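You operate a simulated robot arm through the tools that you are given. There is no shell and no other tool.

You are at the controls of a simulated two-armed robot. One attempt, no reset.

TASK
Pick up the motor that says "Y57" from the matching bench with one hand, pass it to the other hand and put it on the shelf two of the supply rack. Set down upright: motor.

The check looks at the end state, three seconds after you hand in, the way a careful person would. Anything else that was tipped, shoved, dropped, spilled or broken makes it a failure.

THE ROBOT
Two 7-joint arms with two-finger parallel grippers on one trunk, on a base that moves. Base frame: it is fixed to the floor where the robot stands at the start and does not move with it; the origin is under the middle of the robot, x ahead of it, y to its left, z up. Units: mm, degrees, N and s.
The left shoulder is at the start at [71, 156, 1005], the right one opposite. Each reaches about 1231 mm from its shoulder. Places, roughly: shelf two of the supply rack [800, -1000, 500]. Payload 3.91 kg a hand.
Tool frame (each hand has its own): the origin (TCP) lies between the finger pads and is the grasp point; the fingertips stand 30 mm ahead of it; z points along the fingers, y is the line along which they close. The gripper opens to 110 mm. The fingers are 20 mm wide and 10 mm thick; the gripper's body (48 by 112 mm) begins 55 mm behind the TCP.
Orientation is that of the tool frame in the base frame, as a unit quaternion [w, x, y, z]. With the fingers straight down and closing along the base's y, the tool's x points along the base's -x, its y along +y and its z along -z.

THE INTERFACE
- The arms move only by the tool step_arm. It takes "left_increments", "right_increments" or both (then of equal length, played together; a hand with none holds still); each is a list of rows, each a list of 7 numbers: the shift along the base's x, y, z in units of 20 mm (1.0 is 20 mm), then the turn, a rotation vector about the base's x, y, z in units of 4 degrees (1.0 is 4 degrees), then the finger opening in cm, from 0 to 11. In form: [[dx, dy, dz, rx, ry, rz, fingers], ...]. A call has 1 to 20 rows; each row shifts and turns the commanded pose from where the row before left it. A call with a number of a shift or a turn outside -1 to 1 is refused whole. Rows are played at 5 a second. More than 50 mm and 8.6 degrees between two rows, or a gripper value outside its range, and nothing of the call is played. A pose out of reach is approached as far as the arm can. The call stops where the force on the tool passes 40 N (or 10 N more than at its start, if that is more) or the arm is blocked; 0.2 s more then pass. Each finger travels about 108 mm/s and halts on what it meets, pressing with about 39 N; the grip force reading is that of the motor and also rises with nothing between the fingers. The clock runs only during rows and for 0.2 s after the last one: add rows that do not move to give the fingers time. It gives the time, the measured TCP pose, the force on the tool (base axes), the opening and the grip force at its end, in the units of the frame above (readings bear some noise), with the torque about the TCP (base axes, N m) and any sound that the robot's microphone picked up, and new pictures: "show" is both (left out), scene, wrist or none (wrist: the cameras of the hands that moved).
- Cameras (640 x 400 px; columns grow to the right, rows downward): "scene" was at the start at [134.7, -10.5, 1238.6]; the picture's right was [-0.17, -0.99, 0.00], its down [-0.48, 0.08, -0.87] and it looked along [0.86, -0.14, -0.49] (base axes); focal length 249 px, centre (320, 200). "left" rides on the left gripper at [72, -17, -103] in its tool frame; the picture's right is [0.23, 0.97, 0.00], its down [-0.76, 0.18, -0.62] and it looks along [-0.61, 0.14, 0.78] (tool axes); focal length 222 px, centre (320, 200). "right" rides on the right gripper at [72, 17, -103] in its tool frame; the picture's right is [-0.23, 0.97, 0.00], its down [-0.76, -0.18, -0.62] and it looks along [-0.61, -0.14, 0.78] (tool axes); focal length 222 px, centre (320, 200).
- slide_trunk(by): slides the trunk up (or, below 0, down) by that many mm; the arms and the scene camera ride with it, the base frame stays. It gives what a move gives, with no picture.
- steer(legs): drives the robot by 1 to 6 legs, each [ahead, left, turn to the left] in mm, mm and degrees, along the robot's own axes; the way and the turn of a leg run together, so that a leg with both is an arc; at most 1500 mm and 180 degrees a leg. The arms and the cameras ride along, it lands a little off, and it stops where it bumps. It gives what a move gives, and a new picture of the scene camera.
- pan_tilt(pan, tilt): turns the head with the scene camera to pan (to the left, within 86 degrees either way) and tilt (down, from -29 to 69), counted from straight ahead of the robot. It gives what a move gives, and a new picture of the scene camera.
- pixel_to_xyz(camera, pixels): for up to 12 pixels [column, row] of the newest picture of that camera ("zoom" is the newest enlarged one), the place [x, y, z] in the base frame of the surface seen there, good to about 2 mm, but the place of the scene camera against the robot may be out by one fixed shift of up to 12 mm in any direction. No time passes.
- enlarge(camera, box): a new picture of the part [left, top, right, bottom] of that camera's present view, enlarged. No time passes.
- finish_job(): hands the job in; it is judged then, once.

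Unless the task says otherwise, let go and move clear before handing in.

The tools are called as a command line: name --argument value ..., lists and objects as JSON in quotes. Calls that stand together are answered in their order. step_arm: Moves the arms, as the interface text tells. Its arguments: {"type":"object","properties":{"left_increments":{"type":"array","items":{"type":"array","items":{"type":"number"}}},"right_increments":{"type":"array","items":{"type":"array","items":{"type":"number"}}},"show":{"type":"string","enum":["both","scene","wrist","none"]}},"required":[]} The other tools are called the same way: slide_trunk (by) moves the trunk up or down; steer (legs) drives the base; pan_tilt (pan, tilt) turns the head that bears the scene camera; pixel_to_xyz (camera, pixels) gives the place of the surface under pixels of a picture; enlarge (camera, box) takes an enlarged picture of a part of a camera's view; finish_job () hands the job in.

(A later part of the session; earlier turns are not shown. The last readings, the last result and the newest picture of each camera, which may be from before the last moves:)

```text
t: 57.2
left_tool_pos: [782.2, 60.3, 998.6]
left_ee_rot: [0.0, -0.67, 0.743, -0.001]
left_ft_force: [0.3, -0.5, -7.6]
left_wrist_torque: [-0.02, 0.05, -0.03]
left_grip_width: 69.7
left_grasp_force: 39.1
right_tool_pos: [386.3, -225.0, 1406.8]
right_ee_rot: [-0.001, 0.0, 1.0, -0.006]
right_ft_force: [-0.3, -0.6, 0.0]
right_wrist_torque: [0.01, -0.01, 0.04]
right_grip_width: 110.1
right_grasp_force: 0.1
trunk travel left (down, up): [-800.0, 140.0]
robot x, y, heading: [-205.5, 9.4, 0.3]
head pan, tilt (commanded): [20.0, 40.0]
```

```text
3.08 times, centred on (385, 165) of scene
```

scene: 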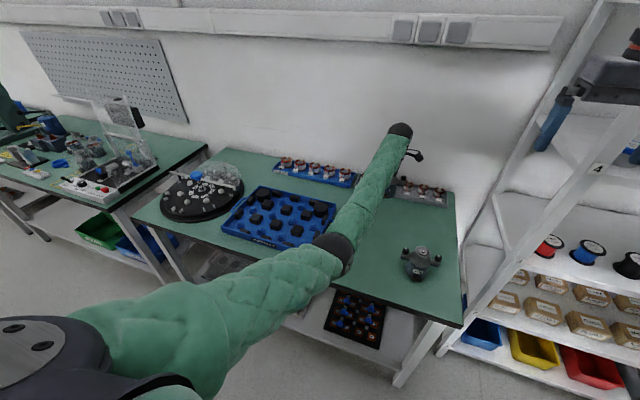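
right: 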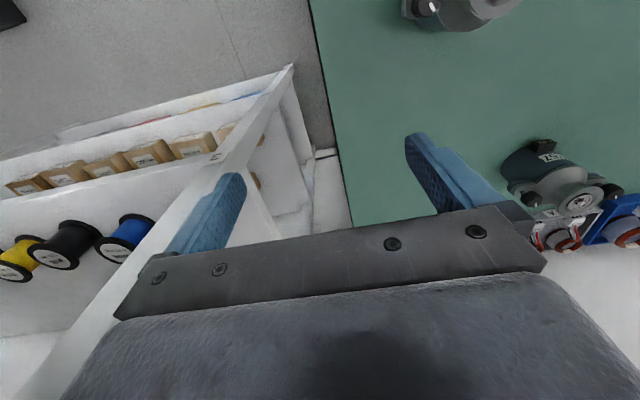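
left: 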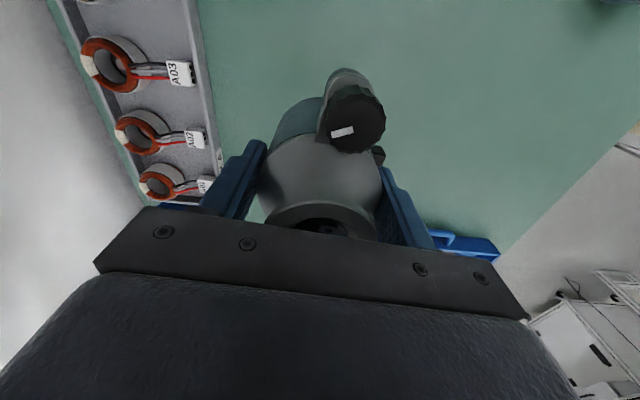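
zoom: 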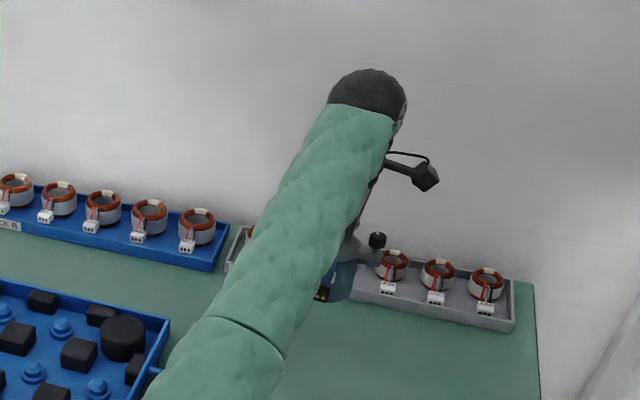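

The motor hangs securely (about 7.6 N). Next I'll raise it further, and look at the right gripper's shape at (580, 90) to plan the hand-over clearances.

step_arm --left_increments '[[0, 0, 1, 0, 0, 0, 5], [0, 0, 1, 0, 0, 0, 5], [0, 0, 1, 0, 0, 0, 5], [0, 0, 1, 0, 0, 0, 5], [0, 0, 1, 0, 0, 0, 5], [0, 0, 1, 0, 0, 0, 5], [0, 0, 1, 0, 0, 0, 5], [0, 0, 1, 0, 0, 0, 5], [0, 0, 1, 0, 0, 0, 5], [0, 0, 1, 0, 0, 0, 5]]' --show "none"

pan_tilt --pan -15 --tilt 20

enlarge --camera "scene" --box '[300, 0, 560, 200]'

```text
t: 59.4
left_tool_pos: [808.1, 63.2, 1187.4]
left_ee_rot: [0.001, -0.669, 0.743, 0.0]
left_ft_force: [-0.4, -0.4, -7.9]
left_wrist_torque: [0.01, 0.0, 0.01]
left_grip_width: 69.8
left_grasp_force: 39.0
left hand out of reach, approached as far as the arm can: row 7, 8, 9, 10
right_tool_pos: [386.5, -225.9, 1406.8]
right_ee_rot: [-0.001, -0.001, 1.0, -0.006]
right_ft_force: [0.1, 1.1, -0.1]
right_wrist_torque: [0.01, 0.02, -0.01]
right_grip_width: 109.8
right_grasp_force: 0.1
trunk travel left (down, up): [-800.0, 140.0]
robot x, y, heading: [-208.0, 12.2, 0.4]
head pan, tilt (commanded): [20.0, 40.0]
```

```text
t: 60.4
left_tool_pos: [807.6, 63.7, 1188.0]
left_ee_rot: [0.001, -0.669, 0.744, 0.0]
left_ft_force: [-0.4, -0.7, -7.3]
left_wrist_torque: [0.0, 0.01, -0.02]
left_grip_width: 69.4
left_grasp_force: 38.7
right_tool_pos: [385.1, -226.0, 1407.2]
right_ee_rot: [-0.001, -0.001, 1.0, -0.006]
right_ft_force: [-0.4, -0.4, 0.1]
right_wrist_torque: [0.0, 0.0, 0.03]
right_grip_width: 110.1
right_grasp_force: 0.1
trunk travel left (down, up): [-800.0, 140.0]
robot x, y, heading: [-205.2, 8.9, -0.0]
head pan, tilt (commanded): [-15.0, 20.0]
```

scene: 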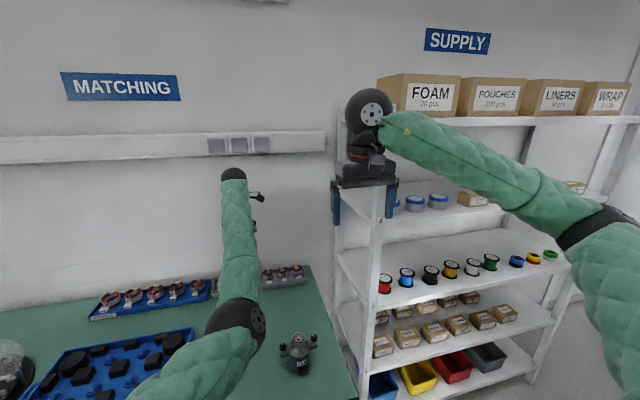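

```text
2.00 times, centred on (430, 100) of scene
```

zoom: 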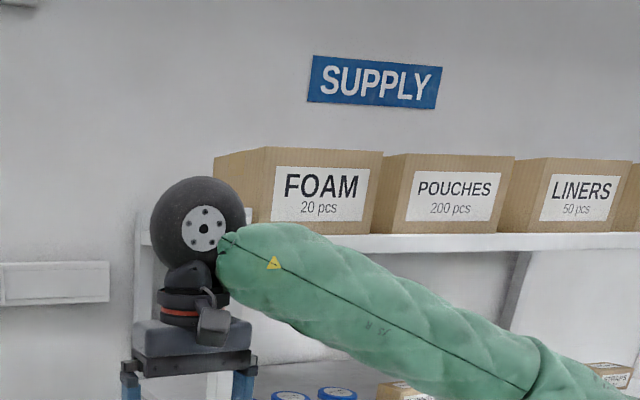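

The left hand is at its reach limit, and the rack is now visible: shelf two's row of boxes ends near (517, 313), with free shelf to its right up to (555, 320). I'll enlarge shelf two and measure.

enlarge --camera "scene" --box '[340, 230, 600, 400]'

pixel_to_xyz --camera "scene" --pixels '[[530, 312], [545, 318], [505, 314], [482, 320], [457, 325], [432, 332], [383, 348], [407, 337], [470, 298], [540, 300], [555, 322], [540, 285]]'

```text
2.35 times, centred on (470, 315) of scene
```

zoom: 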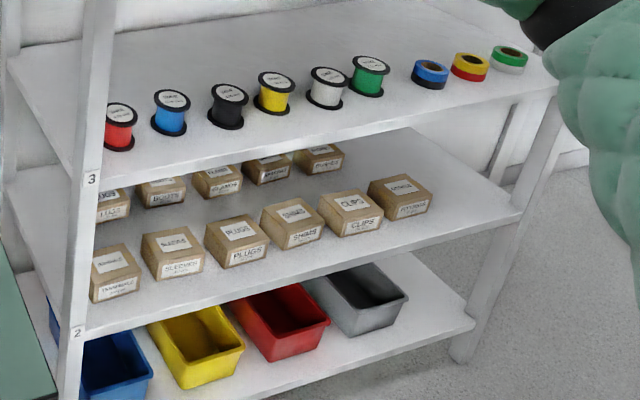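

```text
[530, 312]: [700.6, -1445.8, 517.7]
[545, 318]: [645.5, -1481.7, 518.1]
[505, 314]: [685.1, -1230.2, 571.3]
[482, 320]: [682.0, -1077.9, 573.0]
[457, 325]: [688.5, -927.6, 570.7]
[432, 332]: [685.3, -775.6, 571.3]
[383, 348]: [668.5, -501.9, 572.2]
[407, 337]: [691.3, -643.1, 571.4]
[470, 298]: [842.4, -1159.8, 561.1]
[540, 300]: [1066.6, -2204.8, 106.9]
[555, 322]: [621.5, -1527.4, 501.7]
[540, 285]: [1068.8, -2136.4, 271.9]
```

Shelf two's right end (y≈−1290 to −1500, surface z≈517) is free – a good place at about (700, −1400). First the hand-over: I'll bring the left hand with the motor in to about (600, −20, 1230) and square it up with the robot's x axis.

step_arm --left_increments '[[-0.754, -0.3375, 0.133, 0, 0, 0.125, 5], [-0.754, -0.3375, 0.133, 0, 0, 0.125, 5], [-0.754, -0.3375, 0.133, 0, 0, 0.125, 5], [-0.754, -0.3375, 0.133, 0, 0, 0.125, 5], [-0.754, -0.3375, 0.133, 0, 0, 0.125, 5], [-0.754, -0.3375, 0.133, 0, 0, 0.125, 5], [-0.754, -0.3375, 0.133, 0, 0, 0.125, 5], [-0.754, -0.3375, 0.133, 0, 0, 0.125, 5], [-0.754, -0.3375, 0.133, 0, 0, 0.125, 5], [-0.754, -0.3375, 0.133, 0, 0, 0.125, 5], [-0.754, -0.3375, 0.133, 0, 0, 0.125, 5], [-0.754, -0.3375, 0.133, 0, 0, 0.125, 5], [0, 0, 0, 0, 0, 0, 5]]' --show "none"

pan_tilt --pan 0 --tilt 25

```text
t: 63.2
left_tool_pos: [787.4, -32.1, 1154.5]
left_ee_rot: [-0.001, 0.707, -0.707, 0.001]
left_ft_force: [-0.7, -0.2, -7.6]
left_wrist_torque: [-0.05, -0.02, -0.02]
left_grip_width: 69.6
left_grasp_force: 39.0
left hand out of reach, approached as far as the arm can: row 1, 2, 3, 4, 5, 6, 7, 8, 9, 10, 11, 12
right_tool_pos: [386.7, -225.0, 1406.9]
right_ee_rot: [-0.002, -0.001, 1.0, -0.006]
right_ft_force: [-0.6, 0.4, -0.3]
right_wrist_torque: [-0.01, -0.01, -0.01]
right_grip_width: 109.8
right_grasp_force: 0.1
trunk travel left (down, up): [-800.0, 140.0]
robot x, y, heading: [-201.1, 9.5, 0.0]
head pan, tilt (commanded): [-15.0, 20.0]
```

```text
t: 64.0
left_tool_pos: [790.3, -31.8, 1155.7]
left_ee_rot: [0.0, 0.707, -0.707, 0.001]
left_ft_force: [-0.5, -0.3, -7.2]
left_wrist_torque: [0.01, 0.0, 0.02]
left_grip_width: 69.4
left_grasp_force: 39.4
right_tool_pos: [385.6, -225.9, 1406.9]
right_ee_rot: [-0.001, -0.001, 1.0, -0.006]
right_ft_force: [0.6, -0.1, -0.5]
right_wrist_torque: [-0.02, 0.02, 0.0]
right_grip_width: 110.1
right_grasp_force: 0.0
trunk travel left (down, up): [-800.0, 140.0]
robot x, y, heading: [-204.1, 12.4, 0.1]
head pan, tilt (commanded): [0.0, 25.0]
```

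scene: 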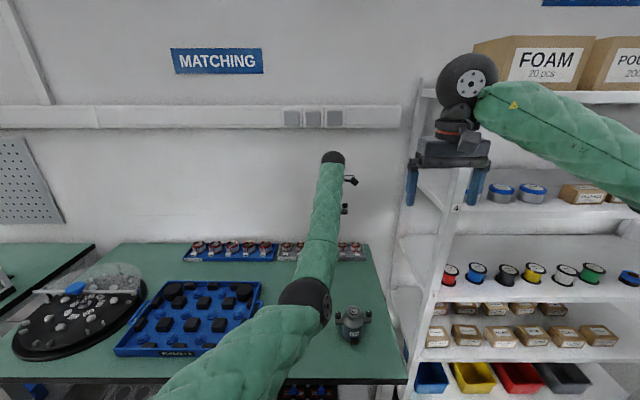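

The left arm seems stuck at a joint limit (hand stays at x≈790 although commanded nearer), probably because the forearm rises too steeply to a downward hand. I'll lower the commanded height a little and see whether it follows.

step_arm --left_increments '[[0, 0, -0.7, 0, 0, 0, 5], [0, 0, -0.7, 0, 0, 0, 5], [0, 0, -0.7, 0, 0, 0, 5], [0, 0, -0.7, 0, 0, 0, 5]]' --show "scene"

```text
t: 65.0
left_tool_pos: [788.4, -34.0, 1099.1]
left_ee_rot: [0.0, -0.707, 0.707, 0.001]
left_ft_force: [-0.3, 0.7, -7.4]
left_wrist_torque: [-0.05, 0.01, -0.01]
left_grip_width: 69.4
left_grasp_force: 39.1
right_tool_pos: [387.0, -225.9, 1407.5]
right_ee_rot: [-0.002, -0.001, 1.0, -0.007]
right_ft_force: [0.5, 0.4, 0.1]
right_wrist_torque: [0.0, 0.03, -0.04]
right_grip_width: 109.7
right_grasp_force: 0.1
trunk travel left (down, up): [-800.0, 140.0]
robot x, y, heading: [-208.6, 10.0, 0.4]
head pan, tilt (commanded): [0.0, 25.0]
```

scene: 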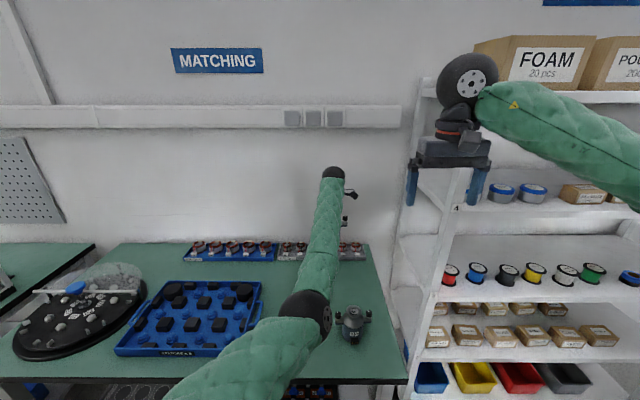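

It follows downwards (now z≈1099). I'll try pulling it back in x at this height.

step_arm --left_increments '[[-1, 0, 0, 0, 0, 0, 5], [-1, 0, 0, 0, 0, 0, 5], [-1, 0, 0, 0, 0, 0, 5]]' --show "scene"

pixel_to_xyz --camera "scene" --pixels '[[305, 310], [320, 250], [290, 335], [333, 185], [260, 350], [325, 320]]'

```text
t: 65.8
left_tool_pos: [756.6, -26.3, 1093.7]
left_ee_rot: [-0.005, 0.71, -0.704, 0.003]
left_ft_force: [-0.1, 0.4, -7.2]
left_wrist_torque: [0.02, -0.03, 0.0]
left_grip_width: 69.8
left_grasp_force: 39.1
left hand out of reach, approached as far as the arm can: row 2, 3
right_tool_pos: [386.5, -225.3, 1407.4]
right_ee_rot: [-0.002, 0.0, 1.0, -0.006]
right_ft_force: [0.6, 0.0, -0.2]
right_wrist_torque: [-0.02, 0.03, -0.02]
right_grip_width: 110.0
right_grasp_force: 0.1
trunk travel left (down, up): [-800.0, 140.0]
robot x, y, heading: [-203.7, 9.6, 0.4]
head pan, tilt (commanded): [0.0, 25.0]
```

scene: 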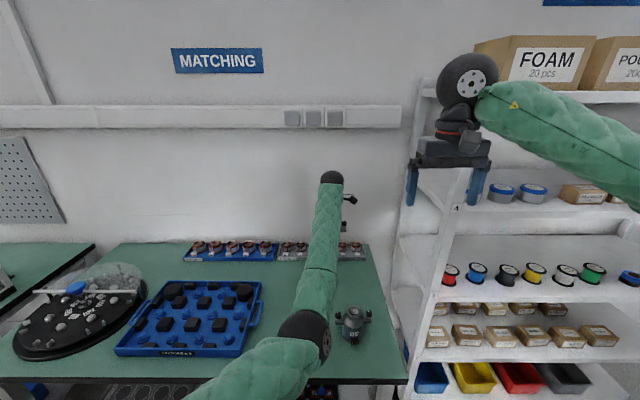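

```text
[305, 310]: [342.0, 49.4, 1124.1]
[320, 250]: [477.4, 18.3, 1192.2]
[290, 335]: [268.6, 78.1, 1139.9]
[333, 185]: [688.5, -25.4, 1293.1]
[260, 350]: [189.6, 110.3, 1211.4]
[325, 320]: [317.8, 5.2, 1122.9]
```

The wrist is at its limit with the elbow hanging under the hand, so folding further doesn't work in this orientation, and a hand-over from straight behind would cross the left forearm. I'll instead turn the left hand back by 135° in total (motor's rear then faces the right arm) so the right hand can take the body from the right-front at 45°; first 80° of that while moving a bit left.

step_arm --left_increments '[[0, 0.2, 0, 0, 0, -1, 5], [0, 0.2, 0, 0, 0, -1, 5], [0, 0.2, 0, 0, 0, -1, 5], [0, 0.2, 0, 0, 0, -1, 5], [0, 0.2, 0, 0, 0, -1, 5], [0, 0.2, 0, 0, 0, -1, 5], [0, 0.2, 0, 0, 0, -1, 5], [0, 0.2, 0, 0, 0, -1, 5], [0, 0.2, 0, 0, 0, -1, 5], [0, 0.2, 0, 0, 0, -1, 5], [0, 0.2, 0, 0, 0, -1, 5], [0, 0.2, 0, 0, 0, -1, 5], [0, 0.2, 0, 0, 0, -1, 5], [0, 0.2, 0, 0, 0, -1, 5], [0, 0.2, 0, 0, 0, -1, 5], [0, 0.2, 0, 0, 0, -1, 5], [0, 0.2, 0, 0, 0, -1, 5], [0, 0.2, 0, 0, 0, -1, 5], [0, 0.2, 0, 0, 0, -1, 5], [0, 0.2, 0, 0, 0, -1, 5]]' --show "both"

```text
t: 70.0
left_tool_pos: [759.0, 59.3, 1079.0]
left_ee_rot: [0.001, -0.093, 0.996, 0.005]
left_ft_force: [0.2, -0.2, -7.1]
left_wrist_torque: [0.0, -0.01, -0.02]
left_grip_width: 69.6
left_grasp_force: 39.1
left hand out of reach, approached as far as the arm can: row 7
right_tool_pos: [386.0, -225.5, 1408.0]
right_ee_rot: [-0.002, -0.001, 1.0, -0.006]
right_ft_force: [-1.1, 0.0, -0.6]
right_wrist_torque: [-0.01, -0.01, -0.01]
right_grip_width: 110.2
right_grasp_force: 0.0
trunk travel left (down, up): [-800.0, 140.0]
robot x, y, heading: [-202.5, 12.4, 0.1]
head pan, tilt (commanded): [0.0, 25.0]
```

scene: 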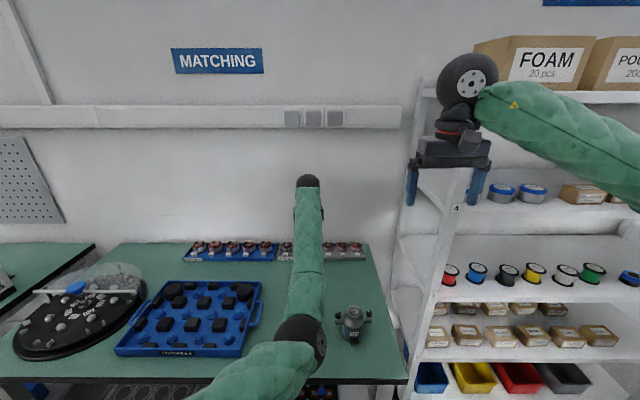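
left: 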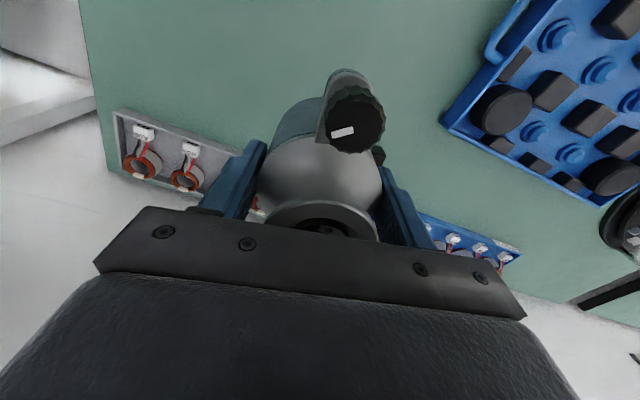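

Rotation works and the motor stays upright in the fingers. I'll turn the remaining ~56° so the closing line lies at 45°.

step_arm --left_increments '[[0, 0.1, 0.05, 0, 0, -0.995, 5], [0, 0.1, 0.05, 0, 0, -0.995, 5], [0, 0.1, 0.05, 0, 0, -0.995, 5], [0, 0.1, 0.05, 0, 0, -0.995, 5], [0, 0, 0, 0, 0, -0.995, 5], [0, 0, 0, 0, 0, -0.995, 5], [0, 0, 0, 0, 0, -0.995, 5], [0, 0, 0, 0, 0, -0.995, 5], [0, 0, 0, 0, 0, -0.995, 5], [0, 0, 0, 0, 0, -0.995, 5], [0, 0, 0, 0, 0, -0.995, 5], [0, 0, 0, 0, 0, -0.995, 5], [0, 0, 0, 0, 0, -0.995, 5], [0, 0, 0, 0, 0, -0.995, 5]]' --show "both"

```text
t: 73.0
left_tool_pos: [760.8, 63.5, 1085.7]
left_ee_rot: [0.002, 0.384, 0.923, 0.005]
left_ft_force: [0.9, -0.6, -7.4]
left_wrist_torque: [0.01, 0.02, 0.01]
left_grip_width: 69.5
left_grasp_force: 39.0
left hand out of reach, approached as far as the arm can: row 2
right_tool_pos: [385.7, -225.5, 1407.2]
right_ee_rot: [-0.002, 0.0, 1.0, -0.006]
right_ft_force: [0.1, 0.5, 1.2]
right_wrist_torque: [-0.01, 0.0, -0.01]
right_grip_width: 110.0
right_grasp_force: 0.2
trunk travel left (down, up): [-800.0, 140.0]
robot x, y, heading: [-205.1, 7.2, 0.2]
head pan, tilt (commanded): [0.0, 25.0]
```

scene: 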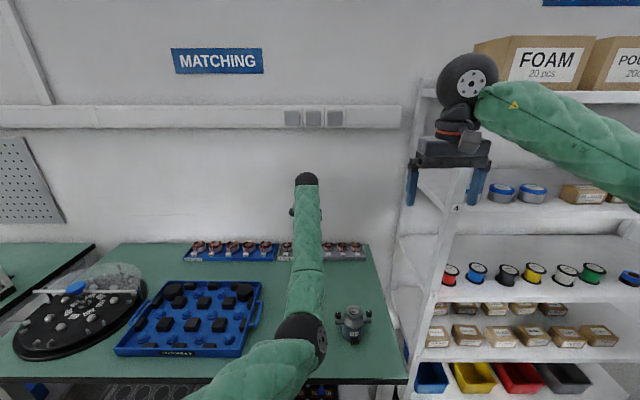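
left: 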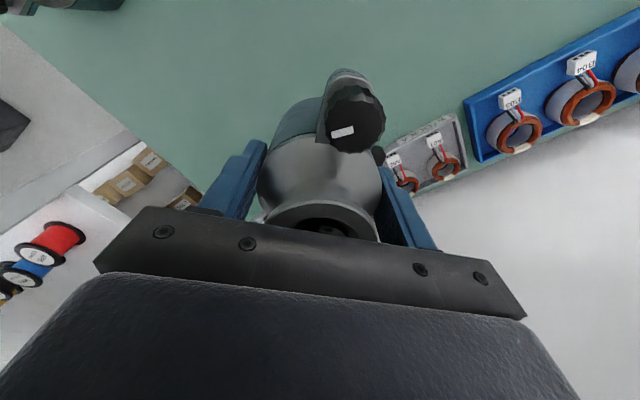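

The left hand now holds the motor at (761, 63, 1086) with the closing line at 45°. I'll bring the right hand in: first pitch it up by 65° while moving to about (480, −200, 1200).

step_arm --right_increments '[[0.29, 0.08, -0.647, 0, -1, 0, 11], [0.29, 0.08, -0.647, 0, -1, 0, 11], [0.29, 0.08, -0.647, 0, -1, 0, 11], [0.29, 0.08, -0.647, 0, -1, 0, 11], [0.29, 0.08, -0.647, 0, -1, 0, 11], [0.29, 0.08, -0.647, 0, -1, 0, 11], [0.29, 0.08, -0.647, 0, -1, 0, 11], [0.29, 0.08, -0.647, 0, -1, 0, 11], [0.29, 0.08, -0.647, 0, -1, 0, 11], [0.29, 0.08, -0.647, 0, -1, 0, 11], [0.29, 0.08, -0.647, 0, -1, 0, 11], [0.29, 0.08, -0.647, 0, -1, 0, 11], [0.29, 0.08, -0.647, 0, -1, 0, 11], [0.29, 0.08, -0.647, 0, -1, 0, 11], [0.29, 0.08, -0.647, 0, -1, 0, 11], [0.29, 0.08, -0.647, 0, -1, 0, 11], [0, 0, 0, 0, -0.25, 0, 11]]' --show "both"

```text
t: 76.6
left_tool_pos: [761.9, 62.9, 1085.6]
left_ee_rot: [0.001, 0.382, 0.924, 0.005]
left_ft_force: [0.8, -1.1, -6.4]
left_wrist_torque: [0.0, 0.02, 0.0]
left_grip_width: 69.6
left_grasp_force: 39.1
right_tool_pos: [479.3, -199.0, 1200.5]
right_ee_rot: [0.536, 0.003, 0.844, -0.006]
right_ft_force: [0.4, -0.1, 3.5]
right_wrist_torque: [0.03, 0.28, 0.01]
right_grip_width: 110.0
right_grasp_force: 0.1
trunk travel left (down, up): [-800.0, 140.0]
robot x, y, heading: [-202.7, 13.4, 0.5]
head pan, tilt (commanded): [0.0, 25.0]
```

scene: 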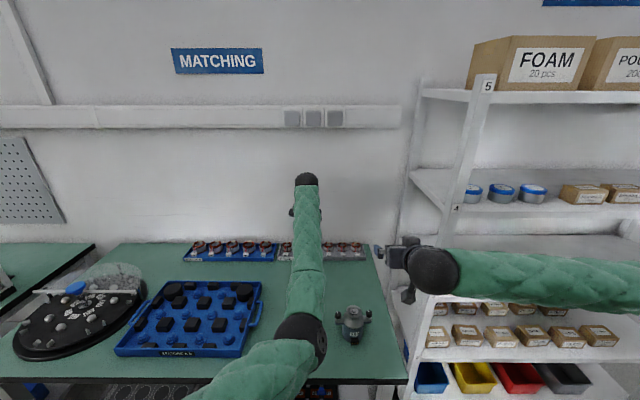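
right: 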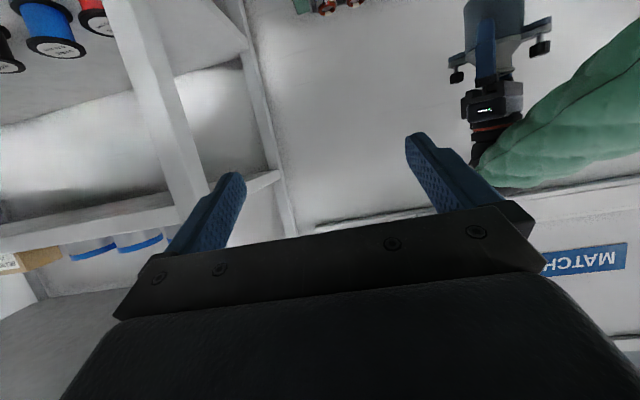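

The right hand is pitched correctly. Now I'll swing it 45° to the left and bring it to the pre-grasp point 140 mm short of the motor.

step_arm --right_increments '[[0.714, 0.634, -0.567, 0, 0, 0.9375, 11], [0.714, 0.634, -0.567, 0, 0, 0.9375, 11], [0.714, 0.634, -0.567, 0, 0, 0.9375, 11], [0.714, 0.634, -0.567, 0, 0, 0.9375, 11], [0.714, 0.634, -0.567, 0, 0, 0.9375, 11], [0.714, 0.634, -0.567, 0, 0, 0.9375, 11], [0.714, 0.634, -0.567, 0, 0, 0.9375, 11], [0.714, 0.634, -0.567, 0, 0, 0.9375, 11], [0.714, 0.634, -0.567, 0, 0, 0.9375, 11], [0.714, 0.634, -0.567, 0, 0, 0.9375, 11], [0.714, 0.634, -0.567, 0, 0, 0.9375, 11], [0.714, 0.634, -0.567, 0, 0, 0.9375, 11], [0, 0, 0, 0, 0, 0, 11]]' --show "both"

```text
t: 79.4
left_tool_pos: [760.7, 63.9, 1083.9]
left_ee_rot: [0.001, 0.383, 0.924, 0.004]
left_ft_force: [0.2, -0.5, -6.7]
left_wrist_torque: [0.01, 0.03, -0.03]
left_grip_width: 69.9
left_grasp_force: 38.9
right_tool_pos: [647.7, -48.9, 1075.0]
right_ee_rot: [0.498, -0.321, 0.78, 0.201]
right_ft_force: [-0.8, 1.1, -0.1]
right_wrist_torque: [-0.01, -0.03, 0.02]
right_grip_width: 109.9
right_grasp_force: 0.0
right hand out of reach, approached as far as the arm can: row 2, 3
trunk travel left (down, up): [-800.0, 140.0]
robot x, y, heading: [-202.6, 12.8, 0.1]
head pan, tilt (commanded): [0.0, 25.0]
```

scene: 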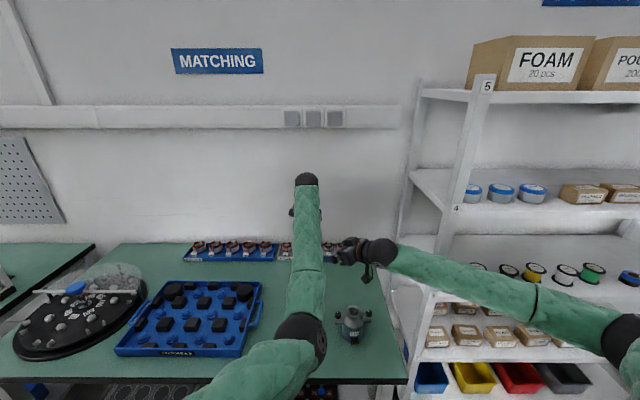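
right: 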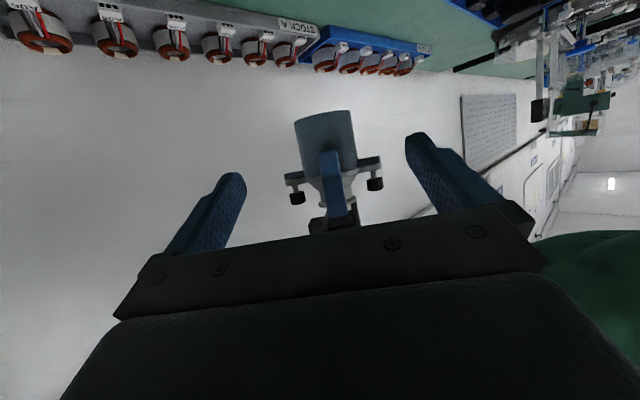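

The right hand faces the motor squarely: in its (inverted) view the motor body is at (328, 140), the left hand's finger at (330, 185), knobs at (297, 198) and (375, 184). I'll measure these to align precisely.

enlarge --camera "right" --box '[240, 90, 440, 250]'

pixel_to_xyz --camera "right" --pixels '[[297, 198], [375, 184], [310, 140], [345, 135], [326, 118], [330, 180], [290, 178], [378, 162], [328, 150], [299, 130], [353, 130], [335, 205]]'

```text
2.50 times, centred on (340, 170) of right
```

zoom: 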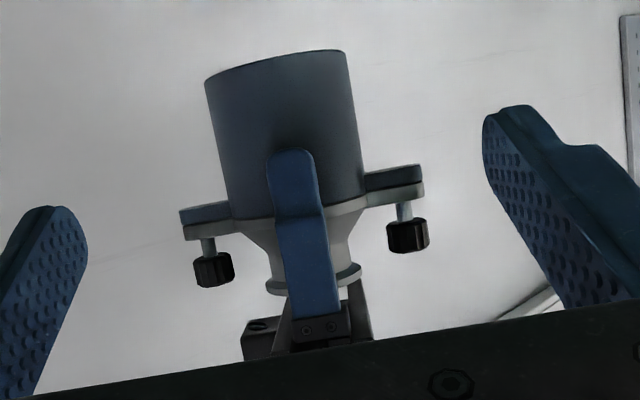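

```text
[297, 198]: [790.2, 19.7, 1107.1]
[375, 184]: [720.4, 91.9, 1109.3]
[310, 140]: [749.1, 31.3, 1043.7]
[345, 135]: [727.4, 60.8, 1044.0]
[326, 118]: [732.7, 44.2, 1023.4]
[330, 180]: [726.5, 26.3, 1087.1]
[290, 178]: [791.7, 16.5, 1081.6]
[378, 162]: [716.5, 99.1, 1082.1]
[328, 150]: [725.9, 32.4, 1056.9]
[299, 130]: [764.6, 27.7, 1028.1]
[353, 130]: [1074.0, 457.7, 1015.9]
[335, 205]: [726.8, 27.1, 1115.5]
```

Knob and ear readings confirm the motor axis near (761, 63) and the left finger's outer face at about 48–50 mm from it. I'll flatten the right hand's pitch by 5° for more palm clearance, set its height to z≈1062, and advance half way.

step_arm --right_increments '[[0, 0, -0.3, 0.442, -0.442, 0, 11], [0, 0, -0.325, 0.442, -0.442, 0, 11], [0, 0, 0, 0, 0, 0, 11], [0.625, 0.625, 0, 0, 0, 0, 11], [0.625, 0.625, 0, 0, 0, 0, 11], [0.625, 0.625, 0, 0, 0, 0, 11], [0.625, 0.625, 0, 0, 0, 0, 11], [0, 0, 0, 0, 0, 0, 11]]' --show "both"

enlarge --camera "right" --box '[200, 60, 460, 260]'

```text
t: 81.2
left_tool_pos: [761.5, 64.4, 1084.6]
left_ee_rot: [0.0, 0.383, 0.924, 0.004]
left_ft_force: [0.0, -0.8, -7.6]
left_wrist_torque: [0.03, 0.02, -0.03]
left_grip_width: 69.7
left_grasp_force: 38.8
right_tool_pos: [693.8, 0.0, 1064.3]
right_ee_rot: [0.531, -0.311, 0.758, 0.215]
right_ft_force: [0.5, -0.6, -0.4]
right_wrist_torque: [-0.01, -0.01, 0.0]
right_grip_width: 110.1
right_grasp_force: 0.1
trunk travel left (down, up): [-800.0, 140.0]
robot x, y, heading: [-205.9, 10.9, -0.1]
head pan, tilt (commanded): [0.0, 25.0]
```

scene: 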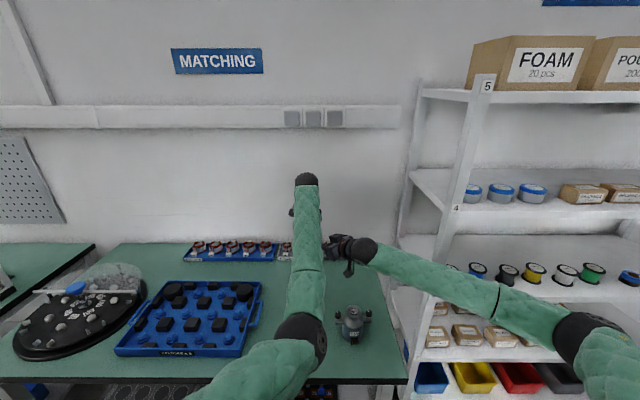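
right: 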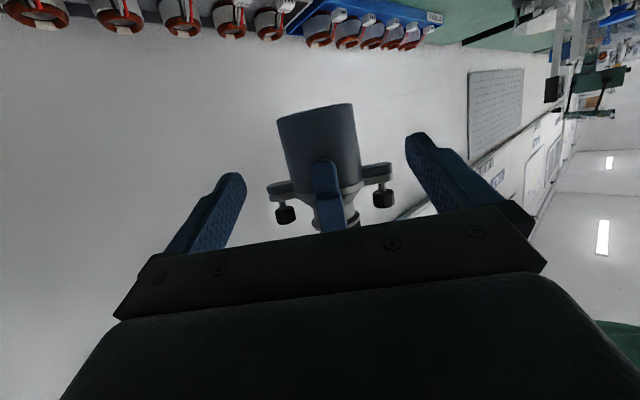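

```text
2.00 times, centred on (330, 160) of right
```

zoom: 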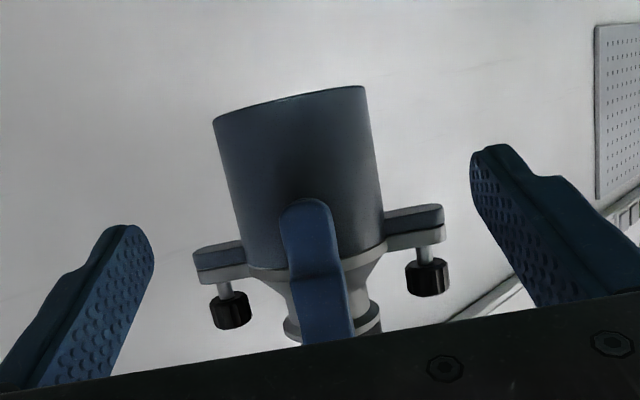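

Everything is lined up; about 75 mm remain. I'll advance the rest of the way with the fingers open.

step_arm --right_increments '[[0.545, 0.521, -0.02, 0, 0, 0, 11], [0.545, 0.521, -0.02, 0, 0, 0, 11], [0.545, 0.521, -0.02, 0, 0, 0, 11], [0.545, 0.521, 0, 0, 0, 0, 11], [0.545, 0.521, 0, 0, 0, 0, 11], [0, 0, 0, 0, 0, 0, 11]]' --show "both"

enlarge --camera "right" --box '[200, 60, 460, 260]'

```text
t: 82.6
left_tool_pos: [761.5, 63.1, 1084.7]
left_ee_rot: [0.001, 0.384, 0.923, 0.004]
left_ft_force: [-0.3, 0.9, -7.5]
left_wrist_torque: [-0.01, 0.0, 0.02]
left_grip_width: 69.4
left_grasp_force: 38.6
right_tool_pos: [749.7, 52.1, 1058.7]
right_ee_rot: [0.531, -0.311, 0.758, 0.215]
right_ft_force: [0.5, -0.5, -0.3]
right_wrist_torque: [-0.03, -0.03, 0.0]
right_grip_width: 110.0
right_grasp_force: 0.1
trunk travel left (down, up): [-800.0, 140.0]
robot x, y, heading: [-205.3, 13.2, 0.3]
head pan, tilt (commanded): [0.0, 25.0]
```

scene: 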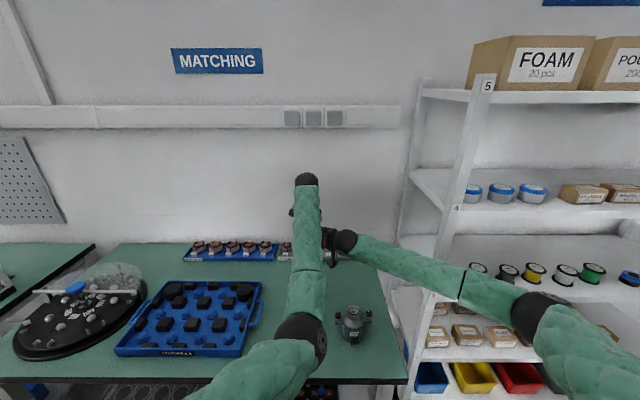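
right: 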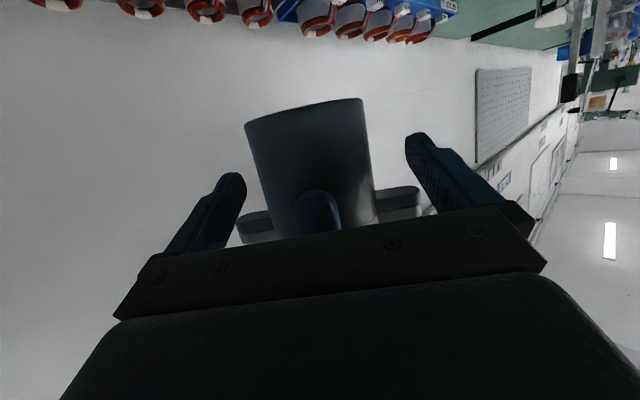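

```text
2.00 times, centred on (330, 160) of right
```

zoom: 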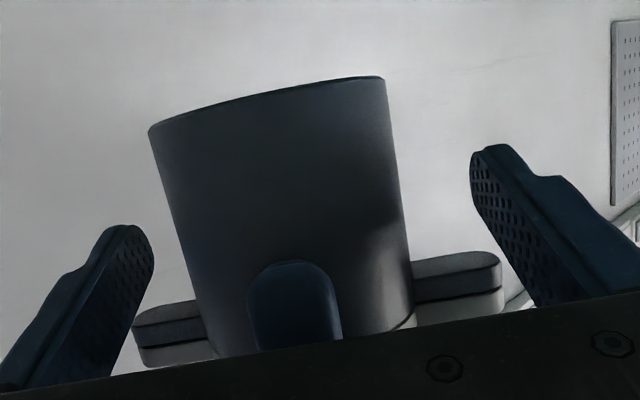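

The body is between the right fingers, centred within about 1 mm, with no contact. I'll close the right gripper gradually while the left holds.

step_arm --right_increments '[[0, 0, 0, 0, 0, 0, 9.5], [0, 0, 0, 0, 0, 0, 8.5], [0, 0, 0, 0, 0, 0, 7.8], [0, 0, 0, 0, 0, 0, 7.3], [0, 0, 0, 0, 0, 0, 6.9], [0, 0, 0, 0, 0, 0, 6.5], [0, 0, 0, 0, 0, 0, 5.5], [0, 0, 0, 0, 0, 0, 5], [0, 0, 0, 0, 0, 0, 5]]' --show "both"

enlarge --camera "right" --box '[200, 60, 460, 260]'

```text
t: 84.6
left_tool_pos: [762.1, 63.2, 1082.1]
left_ee_rot: [0.0, 0.383, 0.924, 0.005]
left_ft_force: [-21.9, 15.9, -3.2]
left_wrist_torque: [-0.23, 0.63, -0.03]
left_grip_width: 70.1
left_grasp_force: 38.6
right_tool_pos: [749.9, 51.9, 1058.3]
right_ee_rot: [0.53, -0.312, 0.759, 0.214]
right_ft_force: [21.2, -16.2, 0.9]
right_wrist_torque: [0.58, -0.04, -0.45]
right_grip_width: 69.6
right_grasp_force: 38.5
trunk travel left (down, up): [-800.0, 140.0]
robot x, y, heading: [-202.4, 13.4, 0.1]
head pan, tilt (commanded): [0.0, 25.0]
```

scene: 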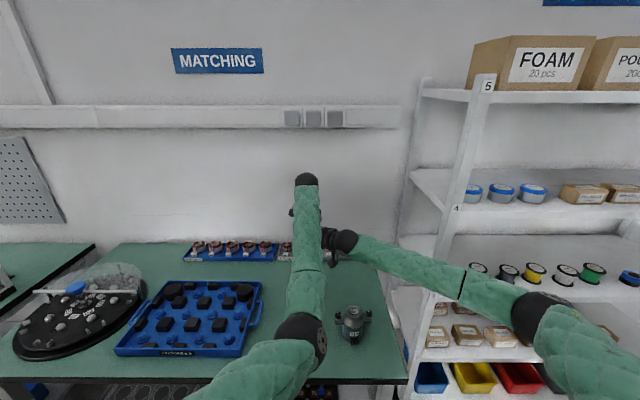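
right: 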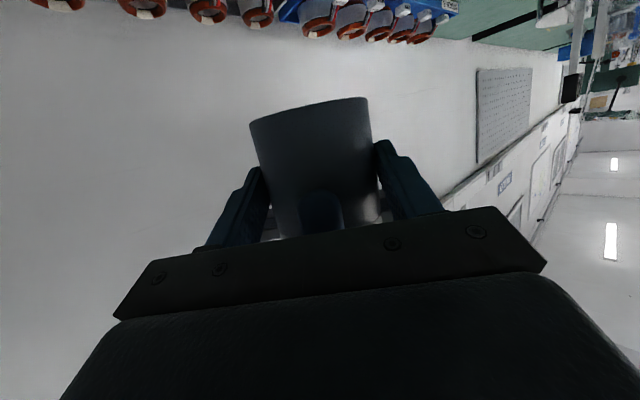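

```text
2.00 times, centred on (330, 160) of right
```

zoom: 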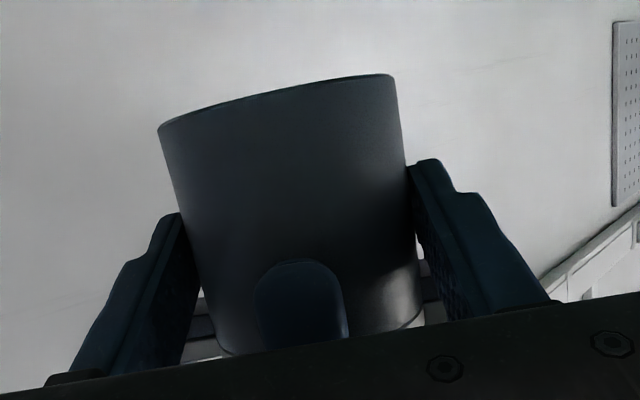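

Both hands hold the motor; they push sideways against each other with about 27 N along (+x, −y). I'll relax that by shifting the right hand a millimetre or so in the direction of the force.

step_arm --right_increments '[[0.05, -0.04, 0, 0, 0, 0, 5], [0, 0, 0, 0, 0, 0, 5]]' --show "none"

```text
t: 85.2
left_tool_pos: [760.8, 63.5, 1083.3]
left_ee_rot: [0.001, 0.382, 0.924, 0.005]
left_ft_force: [-20.6, 12.3, 0.2]
left_wrist_torque: [-0.38, 0.37, 0.1]
left_grip_width: 69.5
left_grasp_force: 39.0
right_tool_pos: [748.0, 51.3, 1058.9]
right_ee_rot: [0.53, -0.311, 0.759, 0.214]
right_ft_force: [20.4, -11.2, -1.2]
right_wrist_torque: [0.57, 0.27, -0.49]
right_grip_width: 69.2
right_grasp_force: 38.7
trunk travel left (down, up): [-800.0, 140.0]
robot x, y, heading: [-205.3, 11.3, 0.4]
head pan, tilt (commanded): [0.0, 25.0]
```

That reduced it slightly; I'll continue a little further.

step_arm --right_increments '[[0.12, -0.07, 0, 0, 0, 0, 5], [0, 0, 0, 0, 0, 0, 5]]' --show "none"

```text
t: 85.8
left_tool_pos: [761.9, 64.0, 1083.3]
left_ee_rot: [0.003, 0.384, 0.923, 0.004]
left_ft_force: [24.3, 12.9, -6.2]
left_wrist_torque: [-0.14, -1.48, -0.08]
left_grip_width: 69.6
left_grasp_force: 39.0
right_tool_pos: [751.2, 51.0, 1059.7]
right_ee_rot: [0.531, -0.311, 0.759, 0.215]
right_ft_force: [-24.3, -12.5, 0.2]
right_wrist_torque: [0.43, 0.89, 0.29]
right_grip_width: 69.3
right_grasp_force: 39.0
trunk travel left (down, up): [-800.0, 140.0]
robot x, y, heading: [-201.5, 12.7, 0.3]
head pan, tilt (commanded): [0.0, 25.0]
```

The x force flipped sign, so I'll come back about 1.2 mm in x and a little further in −y.

step_arm --right_increments '[[-0.06, -0.04, 0, 0, 0, 0, 5], [0, 0, 0, 0, 0, 0, 5]]' --show "none"

```text
t: 86.4
left_tool_pos: [761.5, 63.2, 1084.1]
left_ee_rot: [0.001, 0.383, 0.924, 0.004]
left_ft_force: [18.9, -6.3, -1.4]
left_wrist_torque: [-0.22, -1.28, -0.1]
left_grip_width: 69.6
left_grasp_force: 38.9
right_tool_pos: [749.5, 52.2, 1059.8]
right_ee_rot: [0.531, -0.311, 0.758, 0.216]
right_ft_force: [-20.4, 6.3, -0.6]
right_wrist_torque: [-0.02, 0.84, 0.44]
right_grip_width: 69.4
right_grasp_force: 38.7
trunk travel left (down, up): [-800.0, 140.0]
robot x, y, heading: [-205.6, 11.7, 0.3]
head pan, tilt (commanded): [0.0, 25.0]
```

Remaining force is about −20 N in x on the right hand; one more small step.

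step_arm --right_increments '[[-0.045, 0.012, 0, 0, 0, 0, 5], [0, 0, 0, 0, 0, 0, 5]]' --show "none"

```text
t: 87.0
left_tool_pos: [761.6, 63.4, 1084.8]
left_ee_rot: [0.001, 0.384, 0.923, 0.004]
left_ft_force: [-5.1, -24.6, 7.7]
left_wrist_torque: [-1.31, -0.15, -0.02]
left_grip_width: 69.7
left_grasp_force: 39.0
right_tool_pos: [749.6, 51.0, 1059.9]
right_ee_rot: [0.53, -0.312, 0.758, 0.215]
right_ft_force: [5.1, 24.7, -7.5]
right_wrist_torque: [0.51, 0.5, 0.21]
right_grip_width: 69.1
right_grasp_force: 38.8
trunk travel left (down, up): [-800.0, 140.0]
robot x, y, heading: [-202.6, 13.6, 0.3]
head pan, tilt (commanded): [0.0, 25.0]
```

The leftover forces just fluctuate with servo noise, so it's fine to let go. I'll open the left fingers a few millimetres only and check that the right hand carries the motor.

step_arm --left_increments '[[0, 0, 0, 0, 0, 0, 7.1], [0, 0, 0, 0, 0, 0, 7.4], [0, 0, 0, 0, 0, 0, 7.7], [0, 0, 0, 0, 0, 0, 7.7], [0, 0, 0, 0, 0, 0, 7.7]]' --right_increments '[[0, 0, 0, 0, 0, 0, 5], [0, 0, 0, 0, 0, 0, 5], [0, 0, 0, 0, 0, 0, 5], [0, 0, 0, 0, 0, 0, 5], [0, 0, 0, 0, 0, 0, 5]]' --show "wrist"

```text
t: 88.2
left_tool_pos: [762.7, 63.3, 1085.7]
left_ee_rot: [0.0, 0.384, 0.923, 0.005]
left_ft_force: [-0.2, 0.3, 0.8]
left_wrist_torque: [0.01, -0.05, 0.03]
left_grip_width: 76.9
left_grasp_force: 0.1
right_tool_pos: [750.3, 50.2, 1060.3]
right_ee_rot: [0.531, -0.311, 0.759, 0.214]
right_ft_force: [-0.5, -0.1, 0.7]
right_wrist_torque: [-0.07, 0.08, -0.01]
right_grip_width: 69.1
right_grasp_force: 39.0
trunk travel left (down, up): [-800.0, 140.0]
robot x, y, heading: [-202.5, 14.1, 0.3]
head pan, tilt (commanded): [0.0, 25.0]
```

right: 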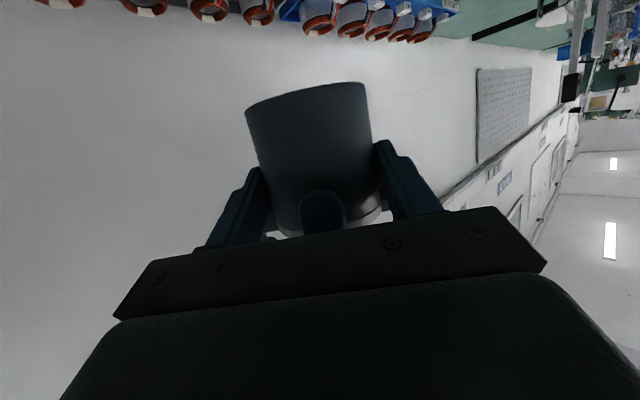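
left: 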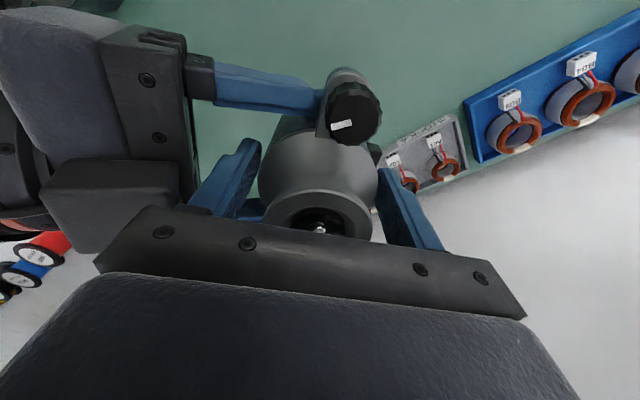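

Both force readings are near zero although the right hand should feel the motor's weight, and the motor looks slightly shifted in the right view. I'll look closely before any motion.

enlarge --camera "right" --box '[200, 60, 460, 260]'

enlarge --camera "left" --box '[180, 40, 460, 260]'

enlarge --camera "scene" --box '[270, 170, 390, 300]'

```text
2.00 times, centred on (330, 160) of right
```

zoom: 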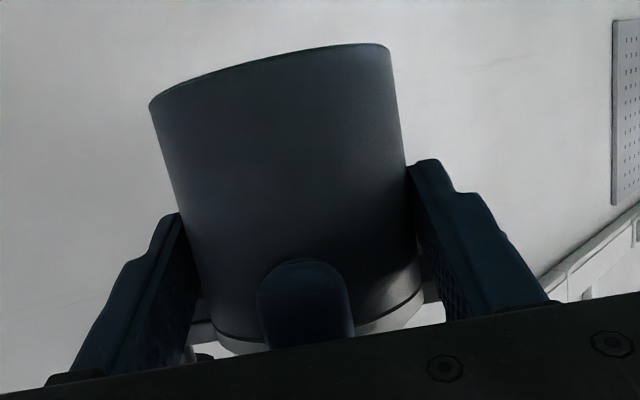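

```text
1.82 times, centred on (320, 150) of left
```

zoom: 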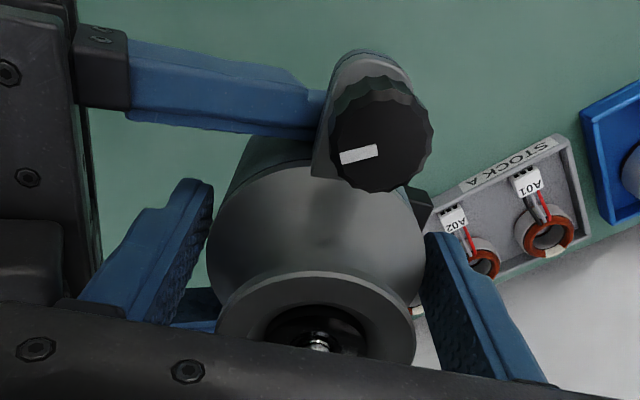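

```text
3.08 times, centred on (330, 235) of scene
```

zoom: 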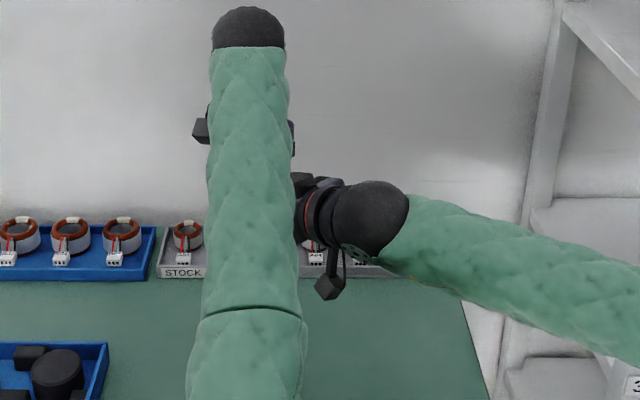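

The motor's bottom rim moved a little in the right view ((393, 75) → (388, 45) in the enlarged picture). I'll let a short moment pass with everything still, to see whether it is stable.

step_arm --right_increments '[[0, 0, 0, 0, 0, 0, 5], [0, 0, 0, 0, 0, 0, 5]]' --show "wrist"

enlarge --camera "right" --box '[200, 60, 460, 260]'

pixel_to_xyz --camera "right" --pixels '[[249, 115], [360, 86], [305, 95], [310, 130], [320, 170], [285, 150], [345, 150], [290, 225], [300, 110], [355, 110]]'

```text
t: 88.8
left_tool_pos: [762.1, 64.1, 1084.7]
left_ee_rot: [0.002, 0.384, 0.923, 0.005]
left_ft_force: [-0.2, -0.1, 0.9]
left_wrist_torque: [0.03, 0.0, 0.01]
left_grip_width: 77.0
left_grasp_force: 0.1
right_tool_pos: [750.2, 49.2, 1060.0]
right_ee_rot: [0.531, -0.311, 0.759, 0.214]
right_ft_force: [-0.4, 0.6, -0.2]
right_wrist_torque: [-0.1, 0.11, -0.01]
right_grip_width: 68.9
right_grasp_force: 38.6
trunk travel left (down, up): [-800.0, 140.0]
robot x, y, heading: [-206.5, 9.0, 0.2]
head pan, tilt (commanded): [0.0, 25.0]
```

right: 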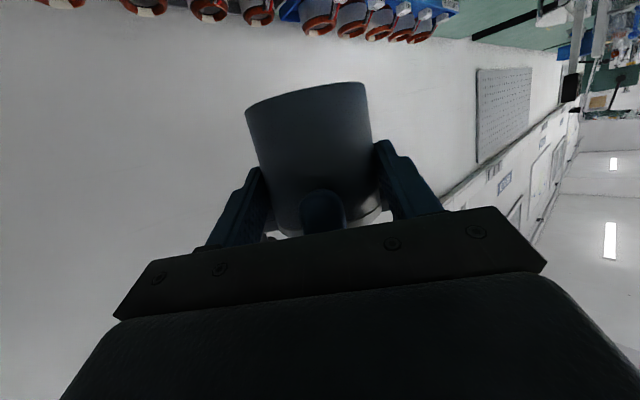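

```text
2.00 times, centred on (330, 160) of right
```

zoom: 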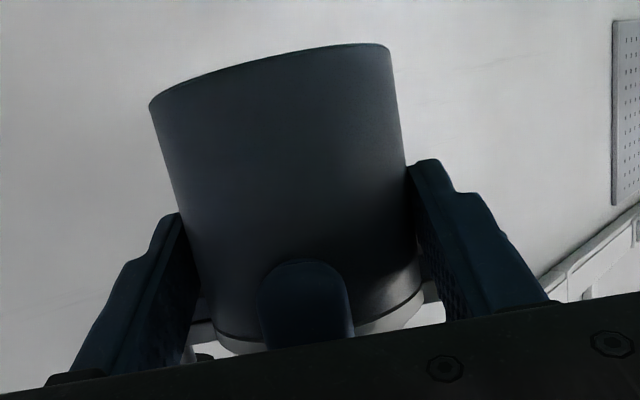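

```text
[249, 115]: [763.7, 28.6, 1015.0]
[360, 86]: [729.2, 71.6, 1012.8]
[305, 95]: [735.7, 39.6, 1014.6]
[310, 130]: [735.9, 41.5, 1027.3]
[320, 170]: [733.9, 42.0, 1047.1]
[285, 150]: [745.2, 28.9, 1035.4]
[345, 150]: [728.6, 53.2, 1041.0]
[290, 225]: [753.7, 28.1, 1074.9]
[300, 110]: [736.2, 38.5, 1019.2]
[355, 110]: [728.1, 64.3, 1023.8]
```

The motor is stable in the right hand: its near side reads vertical and nothing moved between the two moments (it settled about 4 mm lower). The left arm is near its wrist limit upwards, so rather than raising it I'll lower the right hand with the motor straight down, out of the slightly opened left fingers.

step_arm --left_increments '[[0, 0, 0, 0, 0, 0, 8.0], [0, 0, 0, 0, 0, 0, 8.0], [0, 0, 0, 0, 0, 0, 8.0], [0, 0, 0, 0, 0, 0, 8.0]]' --right_increments '[[0, 0, 0, 0, 0, 0, 5], [0, 0, -0.3, 0, 0, 0, 5], [0, 0, -0.5, 0, 0, 0, 5], [0, 0, -0.5, 0, 0, 0, 5]]' --show "wrist"

```text
t: 89.8
left_tool_pos: [761.2, 63.4, 1084.7]
left_ee_rot: [0.001, 0.383, 0.924, 0.004]
left_ft_force: [0.1, -1.1, 0.5]
left_wrist_torque: [0.03, 0.03, 0.0]
left_grip_width: 79.8
left_grasp_force: 0.0
right_tool_pos: [750.5, 49.5, 1033.5]
right_ee_rot: [0.53, -0.312, 0.759, 0.215]
right_ft_force: [0.1, 0.3, 0.1]
right_wrist_torque: [-0.06, 0.09, 0.03]
right_grip_width: 69.2
right_grasp_force: 39.0
trunk travel left (down, up): [-800.0, 140.0]
robot x, y, heading: [-206.9, 8.4, 0.2]
head pan, tilt (commanded): [0.0, 25.0]
```

right: 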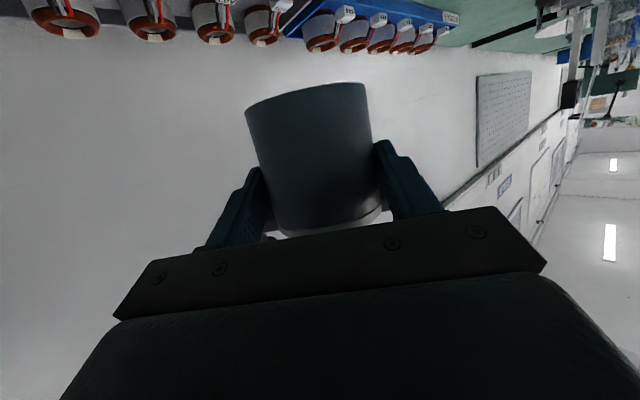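
left: 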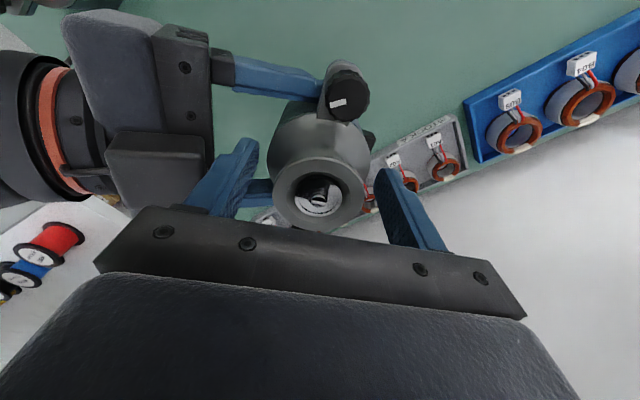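

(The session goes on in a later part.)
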